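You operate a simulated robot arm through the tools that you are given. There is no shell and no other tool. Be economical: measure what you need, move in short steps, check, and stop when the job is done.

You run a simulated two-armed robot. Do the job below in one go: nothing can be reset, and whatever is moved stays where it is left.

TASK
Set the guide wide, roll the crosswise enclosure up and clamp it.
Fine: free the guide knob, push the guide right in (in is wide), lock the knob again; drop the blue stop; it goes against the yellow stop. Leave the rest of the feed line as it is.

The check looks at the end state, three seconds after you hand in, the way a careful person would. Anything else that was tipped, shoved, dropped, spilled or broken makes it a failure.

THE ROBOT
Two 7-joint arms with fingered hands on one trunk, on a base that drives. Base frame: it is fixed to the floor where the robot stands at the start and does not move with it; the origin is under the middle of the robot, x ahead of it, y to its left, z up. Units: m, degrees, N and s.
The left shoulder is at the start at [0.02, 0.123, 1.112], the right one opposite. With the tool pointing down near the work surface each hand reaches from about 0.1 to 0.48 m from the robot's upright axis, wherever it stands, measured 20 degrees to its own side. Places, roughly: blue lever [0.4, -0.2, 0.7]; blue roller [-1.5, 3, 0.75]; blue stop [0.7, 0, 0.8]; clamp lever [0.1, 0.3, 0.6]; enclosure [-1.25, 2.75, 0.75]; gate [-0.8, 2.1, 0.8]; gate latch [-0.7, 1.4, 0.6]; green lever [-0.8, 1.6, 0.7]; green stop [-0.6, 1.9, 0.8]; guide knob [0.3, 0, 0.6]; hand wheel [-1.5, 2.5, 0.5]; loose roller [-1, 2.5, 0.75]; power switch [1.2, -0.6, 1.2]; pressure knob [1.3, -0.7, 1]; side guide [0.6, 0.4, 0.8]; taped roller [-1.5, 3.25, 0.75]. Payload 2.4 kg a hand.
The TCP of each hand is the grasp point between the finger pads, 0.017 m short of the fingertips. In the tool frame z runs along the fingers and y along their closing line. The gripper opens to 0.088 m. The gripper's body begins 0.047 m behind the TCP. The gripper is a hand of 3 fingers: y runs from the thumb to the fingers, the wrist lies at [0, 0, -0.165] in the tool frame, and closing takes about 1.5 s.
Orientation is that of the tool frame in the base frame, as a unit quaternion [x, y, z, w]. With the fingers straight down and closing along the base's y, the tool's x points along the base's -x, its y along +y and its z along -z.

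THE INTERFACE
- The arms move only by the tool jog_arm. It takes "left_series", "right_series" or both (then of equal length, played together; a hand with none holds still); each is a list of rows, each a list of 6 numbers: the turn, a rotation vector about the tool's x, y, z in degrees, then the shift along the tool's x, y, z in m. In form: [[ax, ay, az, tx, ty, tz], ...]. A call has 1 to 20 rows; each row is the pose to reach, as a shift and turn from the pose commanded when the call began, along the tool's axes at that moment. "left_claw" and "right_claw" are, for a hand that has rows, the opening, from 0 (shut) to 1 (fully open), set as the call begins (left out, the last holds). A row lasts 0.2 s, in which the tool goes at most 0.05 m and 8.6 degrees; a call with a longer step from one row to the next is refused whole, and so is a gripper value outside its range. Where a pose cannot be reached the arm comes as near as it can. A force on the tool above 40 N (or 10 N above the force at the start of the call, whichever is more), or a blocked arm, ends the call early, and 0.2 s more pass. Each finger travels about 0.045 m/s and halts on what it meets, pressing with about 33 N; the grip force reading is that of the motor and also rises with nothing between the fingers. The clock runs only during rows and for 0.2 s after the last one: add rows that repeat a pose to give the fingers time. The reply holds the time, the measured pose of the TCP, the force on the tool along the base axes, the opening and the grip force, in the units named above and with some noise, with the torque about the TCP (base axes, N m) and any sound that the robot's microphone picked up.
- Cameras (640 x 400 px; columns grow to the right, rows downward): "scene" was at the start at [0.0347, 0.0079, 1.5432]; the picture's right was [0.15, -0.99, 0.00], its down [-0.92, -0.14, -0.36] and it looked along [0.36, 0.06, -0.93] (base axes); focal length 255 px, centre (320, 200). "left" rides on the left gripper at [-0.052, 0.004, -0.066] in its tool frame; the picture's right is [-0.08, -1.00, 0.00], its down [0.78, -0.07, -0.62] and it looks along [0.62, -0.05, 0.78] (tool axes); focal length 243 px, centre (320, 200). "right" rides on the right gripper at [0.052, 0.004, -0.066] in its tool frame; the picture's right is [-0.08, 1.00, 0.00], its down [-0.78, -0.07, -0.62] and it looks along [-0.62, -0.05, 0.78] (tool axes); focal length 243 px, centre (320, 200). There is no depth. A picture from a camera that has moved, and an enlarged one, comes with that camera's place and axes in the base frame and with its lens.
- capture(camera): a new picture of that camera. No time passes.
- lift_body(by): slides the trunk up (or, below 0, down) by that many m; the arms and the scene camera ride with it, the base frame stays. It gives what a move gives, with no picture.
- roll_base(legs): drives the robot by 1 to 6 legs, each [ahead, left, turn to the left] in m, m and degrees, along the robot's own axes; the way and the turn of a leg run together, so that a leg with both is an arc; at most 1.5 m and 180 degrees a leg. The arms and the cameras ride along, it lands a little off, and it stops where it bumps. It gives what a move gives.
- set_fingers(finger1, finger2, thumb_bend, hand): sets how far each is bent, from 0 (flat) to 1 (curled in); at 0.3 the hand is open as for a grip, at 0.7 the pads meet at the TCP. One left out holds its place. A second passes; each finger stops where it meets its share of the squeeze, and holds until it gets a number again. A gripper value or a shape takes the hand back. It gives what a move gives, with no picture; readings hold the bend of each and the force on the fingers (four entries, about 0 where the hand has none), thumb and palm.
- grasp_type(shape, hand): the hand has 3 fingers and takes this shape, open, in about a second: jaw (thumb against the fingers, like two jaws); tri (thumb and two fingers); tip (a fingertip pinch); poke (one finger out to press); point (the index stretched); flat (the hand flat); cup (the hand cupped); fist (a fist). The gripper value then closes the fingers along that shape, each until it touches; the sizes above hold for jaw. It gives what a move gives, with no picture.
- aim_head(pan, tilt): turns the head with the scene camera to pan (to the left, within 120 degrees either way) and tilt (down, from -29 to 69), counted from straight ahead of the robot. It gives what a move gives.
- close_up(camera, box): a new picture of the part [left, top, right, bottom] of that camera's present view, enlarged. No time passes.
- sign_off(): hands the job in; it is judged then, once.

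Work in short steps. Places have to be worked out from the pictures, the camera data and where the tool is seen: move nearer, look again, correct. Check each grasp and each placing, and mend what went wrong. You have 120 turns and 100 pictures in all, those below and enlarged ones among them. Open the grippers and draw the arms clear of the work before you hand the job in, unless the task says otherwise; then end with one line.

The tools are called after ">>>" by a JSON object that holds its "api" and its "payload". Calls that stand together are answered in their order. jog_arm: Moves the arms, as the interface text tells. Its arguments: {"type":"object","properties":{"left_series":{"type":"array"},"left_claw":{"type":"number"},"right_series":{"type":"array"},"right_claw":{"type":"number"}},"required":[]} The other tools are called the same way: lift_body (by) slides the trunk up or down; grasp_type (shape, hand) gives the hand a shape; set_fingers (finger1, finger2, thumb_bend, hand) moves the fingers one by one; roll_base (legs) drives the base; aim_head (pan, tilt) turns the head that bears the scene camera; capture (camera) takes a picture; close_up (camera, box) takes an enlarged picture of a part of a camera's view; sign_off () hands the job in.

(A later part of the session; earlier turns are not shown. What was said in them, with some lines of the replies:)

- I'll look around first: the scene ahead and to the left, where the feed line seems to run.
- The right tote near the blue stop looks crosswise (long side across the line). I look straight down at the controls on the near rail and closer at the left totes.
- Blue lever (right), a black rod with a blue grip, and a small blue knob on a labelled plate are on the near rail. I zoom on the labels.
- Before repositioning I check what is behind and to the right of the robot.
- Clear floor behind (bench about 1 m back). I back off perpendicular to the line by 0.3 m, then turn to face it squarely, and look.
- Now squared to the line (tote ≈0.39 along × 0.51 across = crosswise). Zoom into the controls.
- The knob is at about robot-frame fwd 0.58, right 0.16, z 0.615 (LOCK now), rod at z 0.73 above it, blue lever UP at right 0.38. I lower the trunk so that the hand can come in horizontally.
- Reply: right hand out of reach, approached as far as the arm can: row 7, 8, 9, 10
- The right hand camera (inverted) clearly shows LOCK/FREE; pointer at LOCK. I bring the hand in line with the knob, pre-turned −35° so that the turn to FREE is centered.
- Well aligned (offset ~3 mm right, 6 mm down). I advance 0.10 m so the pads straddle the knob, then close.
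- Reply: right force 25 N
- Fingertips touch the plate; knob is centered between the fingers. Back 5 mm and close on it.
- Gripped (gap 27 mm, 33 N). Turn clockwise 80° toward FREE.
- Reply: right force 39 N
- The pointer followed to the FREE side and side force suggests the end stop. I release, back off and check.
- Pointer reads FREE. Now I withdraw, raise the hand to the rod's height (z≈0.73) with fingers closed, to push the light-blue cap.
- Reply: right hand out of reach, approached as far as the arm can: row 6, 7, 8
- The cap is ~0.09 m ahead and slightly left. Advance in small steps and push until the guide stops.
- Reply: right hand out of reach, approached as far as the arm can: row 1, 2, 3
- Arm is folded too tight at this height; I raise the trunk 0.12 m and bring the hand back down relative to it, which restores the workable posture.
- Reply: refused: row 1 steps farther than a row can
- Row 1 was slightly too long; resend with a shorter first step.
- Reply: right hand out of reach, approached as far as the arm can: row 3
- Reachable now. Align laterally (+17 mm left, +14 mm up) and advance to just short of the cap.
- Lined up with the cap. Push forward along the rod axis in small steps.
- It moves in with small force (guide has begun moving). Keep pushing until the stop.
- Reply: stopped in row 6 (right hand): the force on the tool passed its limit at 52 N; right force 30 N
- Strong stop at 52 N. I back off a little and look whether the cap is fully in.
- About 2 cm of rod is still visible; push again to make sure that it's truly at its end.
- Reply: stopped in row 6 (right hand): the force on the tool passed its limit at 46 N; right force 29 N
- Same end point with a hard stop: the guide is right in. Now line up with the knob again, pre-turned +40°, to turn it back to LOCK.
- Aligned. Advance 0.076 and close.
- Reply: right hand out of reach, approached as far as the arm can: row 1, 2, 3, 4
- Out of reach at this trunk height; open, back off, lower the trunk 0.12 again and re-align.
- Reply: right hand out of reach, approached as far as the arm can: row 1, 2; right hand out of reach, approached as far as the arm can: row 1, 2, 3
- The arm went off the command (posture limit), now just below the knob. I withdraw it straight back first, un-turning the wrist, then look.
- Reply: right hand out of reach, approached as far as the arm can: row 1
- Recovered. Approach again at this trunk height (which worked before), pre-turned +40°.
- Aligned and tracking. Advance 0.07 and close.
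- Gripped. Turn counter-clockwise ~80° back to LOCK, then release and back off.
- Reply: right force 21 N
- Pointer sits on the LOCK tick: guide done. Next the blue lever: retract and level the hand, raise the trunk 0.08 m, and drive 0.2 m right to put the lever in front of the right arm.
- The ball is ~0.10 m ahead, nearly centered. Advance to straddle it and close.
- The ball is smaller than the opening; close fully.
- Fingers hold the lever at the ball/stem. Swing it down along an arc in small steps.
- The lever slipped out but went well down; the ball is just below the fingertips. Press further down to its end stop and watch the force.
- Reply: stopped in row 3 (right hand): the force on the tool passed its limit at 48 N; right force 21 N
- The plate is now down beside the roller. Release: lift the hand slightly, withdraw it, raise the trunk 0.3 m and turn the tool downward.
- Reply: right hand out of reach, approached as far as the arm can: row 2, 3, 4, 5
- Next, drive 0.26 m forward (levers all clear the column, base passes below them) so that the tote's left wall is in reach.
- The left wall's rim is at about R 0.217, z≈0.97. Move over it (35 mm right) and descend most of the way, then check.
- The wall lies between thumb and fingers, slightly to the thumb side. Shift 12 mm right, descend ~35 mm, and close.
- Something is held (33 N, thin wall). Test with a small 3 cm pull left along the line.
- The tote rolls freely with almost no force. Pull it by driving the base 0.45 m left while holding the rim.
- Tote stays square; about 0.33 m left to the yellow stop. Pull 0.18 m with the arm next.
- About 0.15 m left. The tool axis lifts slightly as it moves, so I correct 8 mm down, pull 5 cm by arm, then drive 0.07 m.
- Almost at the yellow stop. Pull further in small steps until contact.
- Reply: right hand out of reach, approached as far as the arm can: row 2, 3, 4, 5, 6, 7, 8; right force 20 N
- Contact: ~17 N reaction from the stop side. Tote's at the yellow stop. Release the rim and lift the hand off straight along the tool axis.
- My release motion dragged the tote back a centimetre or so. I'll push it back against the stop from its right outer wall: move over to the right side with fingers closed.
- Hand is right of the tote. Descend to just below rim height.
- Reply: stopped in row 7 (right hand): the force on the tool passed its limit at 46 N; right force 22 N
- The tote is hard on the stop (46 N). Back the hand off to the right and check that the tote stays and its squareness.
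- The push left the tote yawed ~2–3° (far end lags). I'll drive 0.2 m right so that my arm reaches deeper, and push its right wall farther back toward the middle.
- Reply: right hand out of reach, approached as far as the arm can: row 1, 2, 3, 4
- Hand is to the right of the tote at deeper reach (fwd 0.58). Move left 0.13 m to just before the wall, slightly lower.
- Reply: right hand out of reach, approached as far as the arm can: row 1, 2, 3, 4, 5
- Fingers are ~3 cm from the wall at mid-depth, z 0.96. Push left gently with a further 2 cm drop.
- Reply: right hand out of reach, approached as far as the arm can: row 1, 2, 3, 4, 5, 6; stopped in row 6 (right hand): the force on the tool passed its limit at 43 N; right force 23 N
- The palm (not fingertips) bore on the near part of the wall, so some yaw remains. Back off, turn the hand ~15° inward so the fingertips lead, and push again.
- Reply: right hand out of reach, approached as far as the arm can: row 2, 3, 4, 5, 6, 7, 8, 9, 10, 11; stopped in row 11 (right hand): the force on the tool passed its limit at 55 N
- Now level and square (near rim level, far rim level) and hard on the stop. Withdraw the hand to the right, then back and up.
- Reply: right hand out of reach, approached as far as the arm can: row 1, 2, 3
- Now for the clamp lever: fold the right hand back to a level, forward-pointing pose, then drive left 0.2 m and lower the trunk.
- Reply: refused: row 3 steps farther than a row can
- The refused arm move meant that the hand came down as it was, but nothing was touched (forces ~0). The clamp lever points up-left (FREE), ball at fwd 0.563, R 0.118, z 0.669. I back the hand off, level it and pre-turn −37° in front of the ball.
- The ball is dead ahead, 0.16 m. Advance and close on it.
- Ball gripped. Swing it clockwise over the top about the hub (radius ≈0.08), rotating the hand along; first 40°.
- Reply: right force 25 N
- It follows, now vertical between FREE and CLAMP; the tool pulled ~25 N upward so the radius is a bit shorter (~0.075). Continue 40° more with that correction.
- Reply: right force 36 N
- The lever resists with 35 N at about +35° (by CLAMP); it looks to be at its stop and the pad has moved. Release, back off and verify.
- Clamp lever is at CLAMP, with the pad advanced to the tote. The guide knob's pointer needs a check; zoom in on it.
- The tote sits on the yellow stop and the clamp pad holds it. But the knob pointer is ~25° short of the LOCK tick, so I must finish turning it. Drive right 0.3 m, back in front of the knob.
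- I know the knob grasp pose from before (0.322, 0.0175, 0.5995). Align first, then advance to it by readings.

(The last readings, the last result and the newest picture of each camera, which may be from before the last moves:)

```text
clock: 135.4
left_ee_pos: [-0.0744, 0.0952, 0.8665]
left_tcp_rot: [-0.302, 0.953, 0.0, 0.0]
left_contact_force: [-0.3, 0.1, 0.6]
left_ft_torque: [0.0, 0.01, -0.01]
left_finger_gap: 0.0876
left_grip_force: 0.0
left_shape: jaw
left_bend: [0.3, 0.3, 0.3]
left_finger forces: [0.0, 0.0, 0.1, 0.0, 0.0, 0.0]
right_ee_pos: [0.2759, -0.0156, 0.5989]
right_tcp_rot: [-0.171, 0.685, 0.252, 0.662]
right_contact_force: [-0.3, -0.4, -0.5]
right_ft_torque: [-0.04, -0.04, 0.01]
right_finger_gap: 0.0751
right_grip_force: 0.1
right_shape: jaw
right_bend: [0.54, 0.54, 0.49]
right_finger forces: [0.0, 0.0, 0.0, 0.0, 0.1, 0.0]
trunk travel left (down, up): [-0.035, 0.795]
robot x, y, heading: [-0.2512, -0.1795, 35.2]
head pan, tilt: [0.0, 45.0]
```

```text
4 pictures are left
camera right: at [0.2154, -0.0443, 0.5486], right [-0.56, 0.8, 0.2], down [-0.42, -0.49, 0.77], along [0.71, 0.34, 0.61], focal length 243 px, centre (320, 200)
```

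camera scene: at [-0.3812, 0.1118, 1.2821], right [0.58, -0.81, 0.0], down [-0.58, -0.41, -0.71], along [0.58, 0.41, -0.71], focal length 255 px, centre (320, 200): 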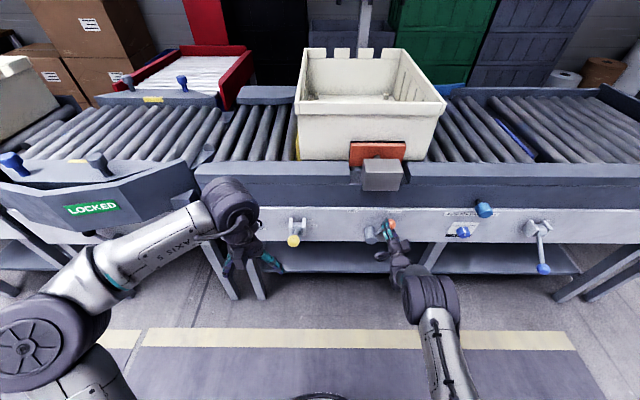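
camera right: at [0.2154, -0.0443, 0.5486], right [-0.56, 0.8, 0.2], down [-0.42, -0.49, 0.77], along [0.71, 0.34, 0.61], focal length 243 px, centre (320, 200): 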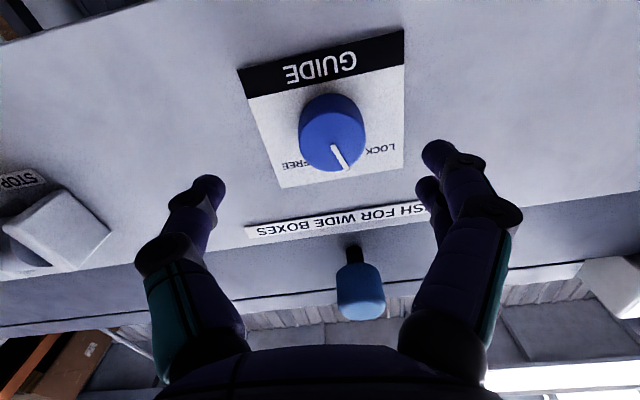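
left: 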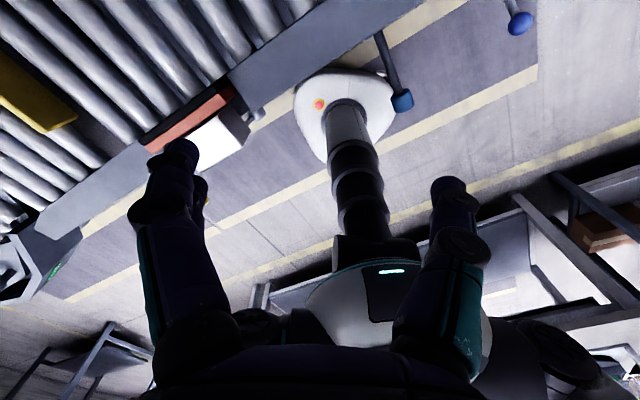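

Pointer is indeed only partway to LOCK. Advance 57 mm, grip, and turn counter-clockwise.

>>> {"api": "jog_arm", "payload": {"right_series": [[0, 0, 0, 0, 0, 0.025], [0, 0, 0, 0, 0, 0.045], [0, 0, 0, 0, 0, 0.056]]}}

>>> {"api": "jog_arm", "payload": {"right_series": [[0, 0, 0, 0, 0, 0], [0, 0, 0, 0, 0, 0], [0, 0, 0, 0, 0, 0], [0, 0, 0, 0, 0, 0], [0, 0, 0, 0, 0, 0], [0, 0, 0, 0, 0, 0], [0, 0, 0, 0, 0, 0]], "right_claw": 0.2}}

>>> {"api": "jog_arm", "payload": {"right_series": [[0, 0, -7, 0, 0, 0], [0, 0, -14, 0, 0, 0], [0, 0, -21, 0, 0, 0], [0, 0, -28, 0, 0, 0], [0, 0, -35, 0, 0, 0], [0, 0, -42, 0, 0, 0]]}}

```text
clock: 136.2
left_ee_pos: [-0.0749, 0.0943, 0.8661]
left_tcp_rot: [-0.303, 0.953, 0.0, 0.001]
left_contact_force: [-0.4, -0.5, 0.2]
left_ft_torque: [0.02, 0.03, -0.01]
left_finger_gap: 0.0879
left_grip_force: 0.1
left_shape: jaw
left_bend: [0.3, 0.3, 0.3]
left_finger forces: [0.1, 0.0, 0.0, 0.1, 0.1, 0.0]
right_ee_pos: [0.3213, 0.0168, 0.6]
right_tcp_rot: [-0.171, 0.685, 0.253, 0.661]
right_contact_force: [0.0, -0.5, -1.1]
right_ft_torque: [0.01, -0.01, -0.01]
right_finger_gap: 0.0747
right_grip_force: 0.1
right_shape: jaw
right_bend: [0.54, 0.54, 0.49]
right_finger forces: [0.0, 0.0, 0.0, 0.0, 0.1, 0.1]
trunk travel left (down, up): [-0.035, 0.795]
robot x, y, heading: [-0.253, -0.1793, 35.1]
head pan, tilt: [0.0, 45.0]
```

```text
clock: 137.8
left_ee_pos: [-0.0745, 0.0942, 0.8672]
left_tcp_rot: [-0.302, 0.953, 0.0, 0.0]
left_contact_force: [-0.6, -0.5, -0.1]
left_ft_torque: [0.01, 0.0, -0.02]
left_finger_gap: 0.0882
left_grip_force: 0.2
left_shape: jaw
left_bend: [0.3, 0.3, 0.3]
left_finger forces: [0.1, 0.0, 0.1, 0.0, 0.1, 0.0]
right_ee_pos: [0.3204, 0.0163, 0.5996]
right_tcp_rot: [-0.171, 0.686, 0.252, 0.661]
right_contact_force: [-1.1, 1.3, -3.9]
right_ft_torque: [-0.05, 0.05, 0.04]
right_finger_gap: 0.0278
right_grip_force: 32.9
right_shape: jaw
right_bend: [0.73, 0.73, 0.7]
right_finger forces: [15.3, 15.4, 0.1, 0.0, 29.9, 0.0]
trunk travel left (down, up): [-0.035, 0.795]
robot x, y, heading: [-0.2519, -0.178, 35.2]
head pan, tilt: [0.0, 45.0]
```

```text
clock: 139.2
left_ee_pos: [-0.0755, 0.0935, 0.8664]
left_tcp_rot: [-0.302, 0.953, 0.001, 0.0]
left_contact_force: [0.2, 0.2, 0.5]
left_ft_torque: [-0.01, 0.0, -0.01]
left_finger_gap: 0.0878
left_grip_force: 0.1
left_shape: jaw
left_bend: [0.3, 0.3, 0.3]
left_finger forces: [0.0, 0.0, 0.0, 0.1, 0.0, 0.0]
right_ee_pos: [0.3209, 0.0159, 0.5993]
right_tcp_rot: [-0.405, 0.58, -0.003, 0.707]
right_contact_force: [3.8, -9.9, -2.9]
right_ft_torque: [0.35, 0.22, -0.15]
right_finger_gap: 0.0255
right_grip_force: 32.9
right_shape: jaw
right_bend: [0.75, 0.74, 0.7]
right_finger forces: [10.6, 13.9, 0.0, 0.0, 36.8, 0.0]
trunk travel left (down, up): [-0.035, 0.795]
robot x, y, heading: [-0.2562, -0.1816, 35.0]
head pan, tilt: [0.0, 45.0]
```

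About 0.4 N·m resistance now. A further −16° for certainty, then release, back off and look.

>>> {"api": "jog_arm", "payload": {"right_series": [[0, 0, -5, 0, 0, 0], [0, 0, -10, 0, 0, 0], [0, 0, -16, 0, 0, 0], [0, 0, -16, 0, 0, 0]]}}

>>> {"api": "jog_arm", "payload": {"right_series": [[0, 0, 0, 0, 0, 0], [0, 0, 0, 0, 0, 0], [0, 0, 0, 0, 0, 0], [0, 0, 0, 0, 0, 0], [0, 0, 0, 0, 0, 0], [0, 0, 0, 0, 0, -0.03], [0, 0, 0, 0, 0, -0.06], [0, 0, 8, 0, 0, -0.09], [0, 0, 16, 0, 0, -0.1], [0, 0, 24, 0, 0, -0.1], [0, 0, 32, 0, 0, -0.1], [0, 0, 40, 0, 0, -0.1], [0, 0, 48, 0, 0, -0.1]], "right_claw": 0.9}}

>>> {"api": "capture", "payload": {"camera": "right"}}

```text
clock: 140.2
left_ee_pos: [-0.0728, 0.0939, 0.8658]
left_tcp_rot: [-0.301, 0.954, 0.002, -0.001]
left_contact_force: [0.0, -0.1, -0.2]
left_ft_torque: [0.01, -0.01, 0.02]
left_finger_gap: 0.088
left_grip_force: 0.0
left_shape: jaw
left_bend: [0.3, 0.3, 0.3]
left_finger forces: [0.1, 0.1, 0.1, 0.1, 0.0, 0.0]
right_ee_pos: [0.3241, 0.0121, 0.5973]
right_tcp_rot: [-0.481, 0.52, -0.101, 0.699]
right_contact_force: [16.8, -28.6, -16.8]
right_ft_torque: [0.3, 0.48, -0.39]
right_finger_gap: 0.0224
right_grip_force: 33.5
right_shape: jaw
right_bend: [0.77, 0.75, 0.7]
right_finger forces: [14.7, 12.2, 0.0, 0.1, 43.0, 0.0]
trunk travel left (down, up): [-0.035, 0.795]
robot x, y, heading: [-0.2526, -0.1773, 35.1]
head pan, tilt: [0.0, 45.0]
```

```text
clock: 143.0
left_ee_pos: [-0.0735, 0.0944, 0.8659]
left_tcp_rot: [-0.302, 0.953, 0.0, 0.0]
left_contact_force: [0.9, 1.1, -0.1]
left_ft_torque: [-0.01, -0.01, 0.0]
left_finger_gap: 0.0879
left_grip_force: 0.1
left_shape: jaw
left_bend: [0.3, 0.3, 0.3]
left_finger forces: [0.1, 0.0, 0.0, 0.0, 0.0, 0.0]
right_ee_pos: [0.2393, -0.0392, 0.5993]
right_tcp_rot: [-0.23, 0.668, 0.195, 0.681]
right_contact_force: [0.1, -0.2, -1.0]
right_ft_torque: [0.0, 0.0, -0.01]
right_finger_gap: 0.0791
right_grip_force: 0.0
right_shape: jaw
right_bend: [0.48, 0.48, 0.44]
right_finger forces: [0.0, 0.0, 0.0, 0.1, 0.0, 0.0]
trunk travel left (down, up): [-0.035, 0.795]
robot x, y, heading: [-0.2538, -0.1811, 35.2]
head pan, tilt: [0.0, 45.0]
```

```text
3 pictures are left
camera right: at [0.1844, -0.0757, 0.5476], right [-0.57, 0.82, 0.03], down [-0.5, -0.38, 0.78], along [0.65, 0.43, 0.62], focal length 243 px, centre (320, 200)
```

right: 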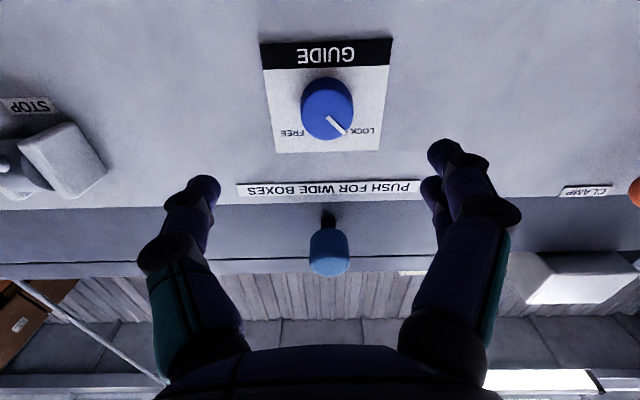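

Pointer now squarely on LOCK. Withdraw the arm and back the base away, then take a final look.

>>> {"api": "jog_arm", "payload": {"right_series": [[0, 0, 0, 0, 0, -0.03], [0, 0, 0, 0, 0, -0.06], [0, 0, 0, 0, 0, -0.09]]}}

>>> {"api": "roll_base", "payload": {"legs": [[-0.2, 0.1, 0]]}}

>>> {"api": "lift_body", "payload": {"by": 0.3}}

>>> {"api": "capture", "payload": {"camera": "scene"}}

```text
clock: 143.8
left_ee_pos: [-0.0742, 0.0951, 0.8659]
left_tcp_rot: [-0.302, 0.953, 0.0, 0.0]
left_contact_force: [0.0, -0.8, -0.3]
left_ft_torque: [-0.01, 0.02, 0.0]
left_finger_gap: 0.0877
left_grip_force: 0.1
left_shape: jaw
left_bend: [0.3, 0.3, 0.3]
left_finger forces: [0.0, 0.0, 0.0, 0.1, 0.0, 0.0]
right_ee_pos: [0.1662, -0.0925, 0.5997]
right_tcp_rot: [-0.229, 0.668, 0.193, 0.681]
right_contact_force: [0.2, 0.5, -0.5]
right_ft_torque: [-0.01, 0.0, -0.01]
right_finger_gap: 0.0791
right_grip_force: 0.0
right_shape: jaw
right_bend: [0.48, 0.48, 0.44]
right_finger forces: [0.0, 0.0, 0.0, 0.0, 0.1, 0.0]
trunk travel left (down, up): [-0.035, 0.795]
robot x, y, heading: [-0.2526, -0.1761, 34.9]
head pan, tilt: [0.0, 45.0]
```

```text
clock: 145.5
left_ee_pos: [-0.2917, 0.0631, 0.8663]
left_tcp_rot: [-0.301, 0.954, 0.001, 0.0]
left_contact_force: [1.0, -0.2, -0.7]
left_ft_torque: [0.03, 0.01, 0.01]
left_finger_gap: 0.0878
left_grip_force: 0.1
left_shape: jaw
left_bend: [0.3, 0.3, 0.3]
left_finger forces: [0.1, 0.0, 0.0, 0.1, 0.0, 0.1]
right_ee_pos: [-0.0506, -0.1243, 0.5981]
right_tcp_rot: [-0.23, 0.668, 0.192, 0.682]
right_contact_force: [-0.7, -0.2, -0.1]
right_ft_torque: [0.0, 0.01, -0.02]
right_finger_gap: 0.0791
right_grip_force: 0.1
right_shape: jaw
right_bend: [0.48, 0.48, 0.44]
right_finger forces: [0.1, 0.0, 0.1, 0.1, 0.0, 0.1]
trunk travel left (down, up): [-0.035, 0.795]
robot x, y, heading: [-0.4669, -0.2115, 35.0]
head pan, tilt: [0.0, 45.0]
```

```text
clock: 148.5
left_ee_pos: [-0.2919, 0.063, 1.1656]
left_tcp_rot: [-0.301, 0.954, 0.001, 0.0]
left_contact_force: [-0.2, 0.2, 0.6]
left_ft_torque: [-0.01, -0.01, -0.01]
left_finger_gap: 0.0879
left_grip_force: 0.0
left_shape: jaw
left_bend: [0.3, 0.3, 0.3]
left_finger forces: [0.1, 0.1, 0.1, 0.0, 0.0, 0.0]
right_ee_pos: [-0.0522, -0.1235, 0.8989]
right_tcp_rot: [-0.23, 0.668, 0.195, 0.681]
right_contact_force: [0.5, 0.0, 0.0]
right_ft_torque: [-0.02, 0.02, 0.03]
right_finger_gap: 0.0793
right_grip_force: 0.0
right_shape: jaw
right_bend: [0.48, 0.48, 0.44]
right_finger forces: [0.1, 0.0, 0.1, 0.1, 0.1, 0.1]
trunk travel left (down, up): [-0.335, 0.495]
robot x, y, heading: [-0.4698, -0.2105, 35.2]
head pan, tilt: [0.0, 45.0]
```

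```text
2 pictures are left
camera scene: at [-0.419, -0.1752, 1.582], right [0.57, -0.82, 0.0], down [-0.58, -0.41, -0.71], along [0.58, 0.41, -0.71], focal length 255 px, centre (320, 200)
```

scene: 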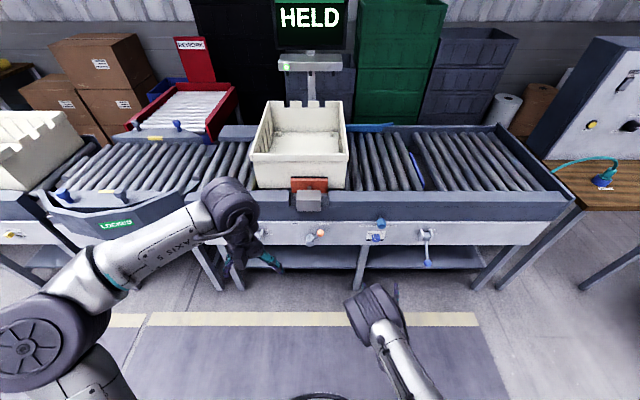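

The screen now reads "HELD". The tote is square at the yellow stop and clamped, the blue stop is down, the guide is in and locked, and both arms are clear, so I'm handing in.

>>> {"api": "sign_off", "payload": {}}

```text
The job is handed in.
```

The guide is pushed right in and locked, the blue stop is down, and the crosswise enclosure is against the yellow stop and clamped; the feed screen read "HELD" before I handed in.
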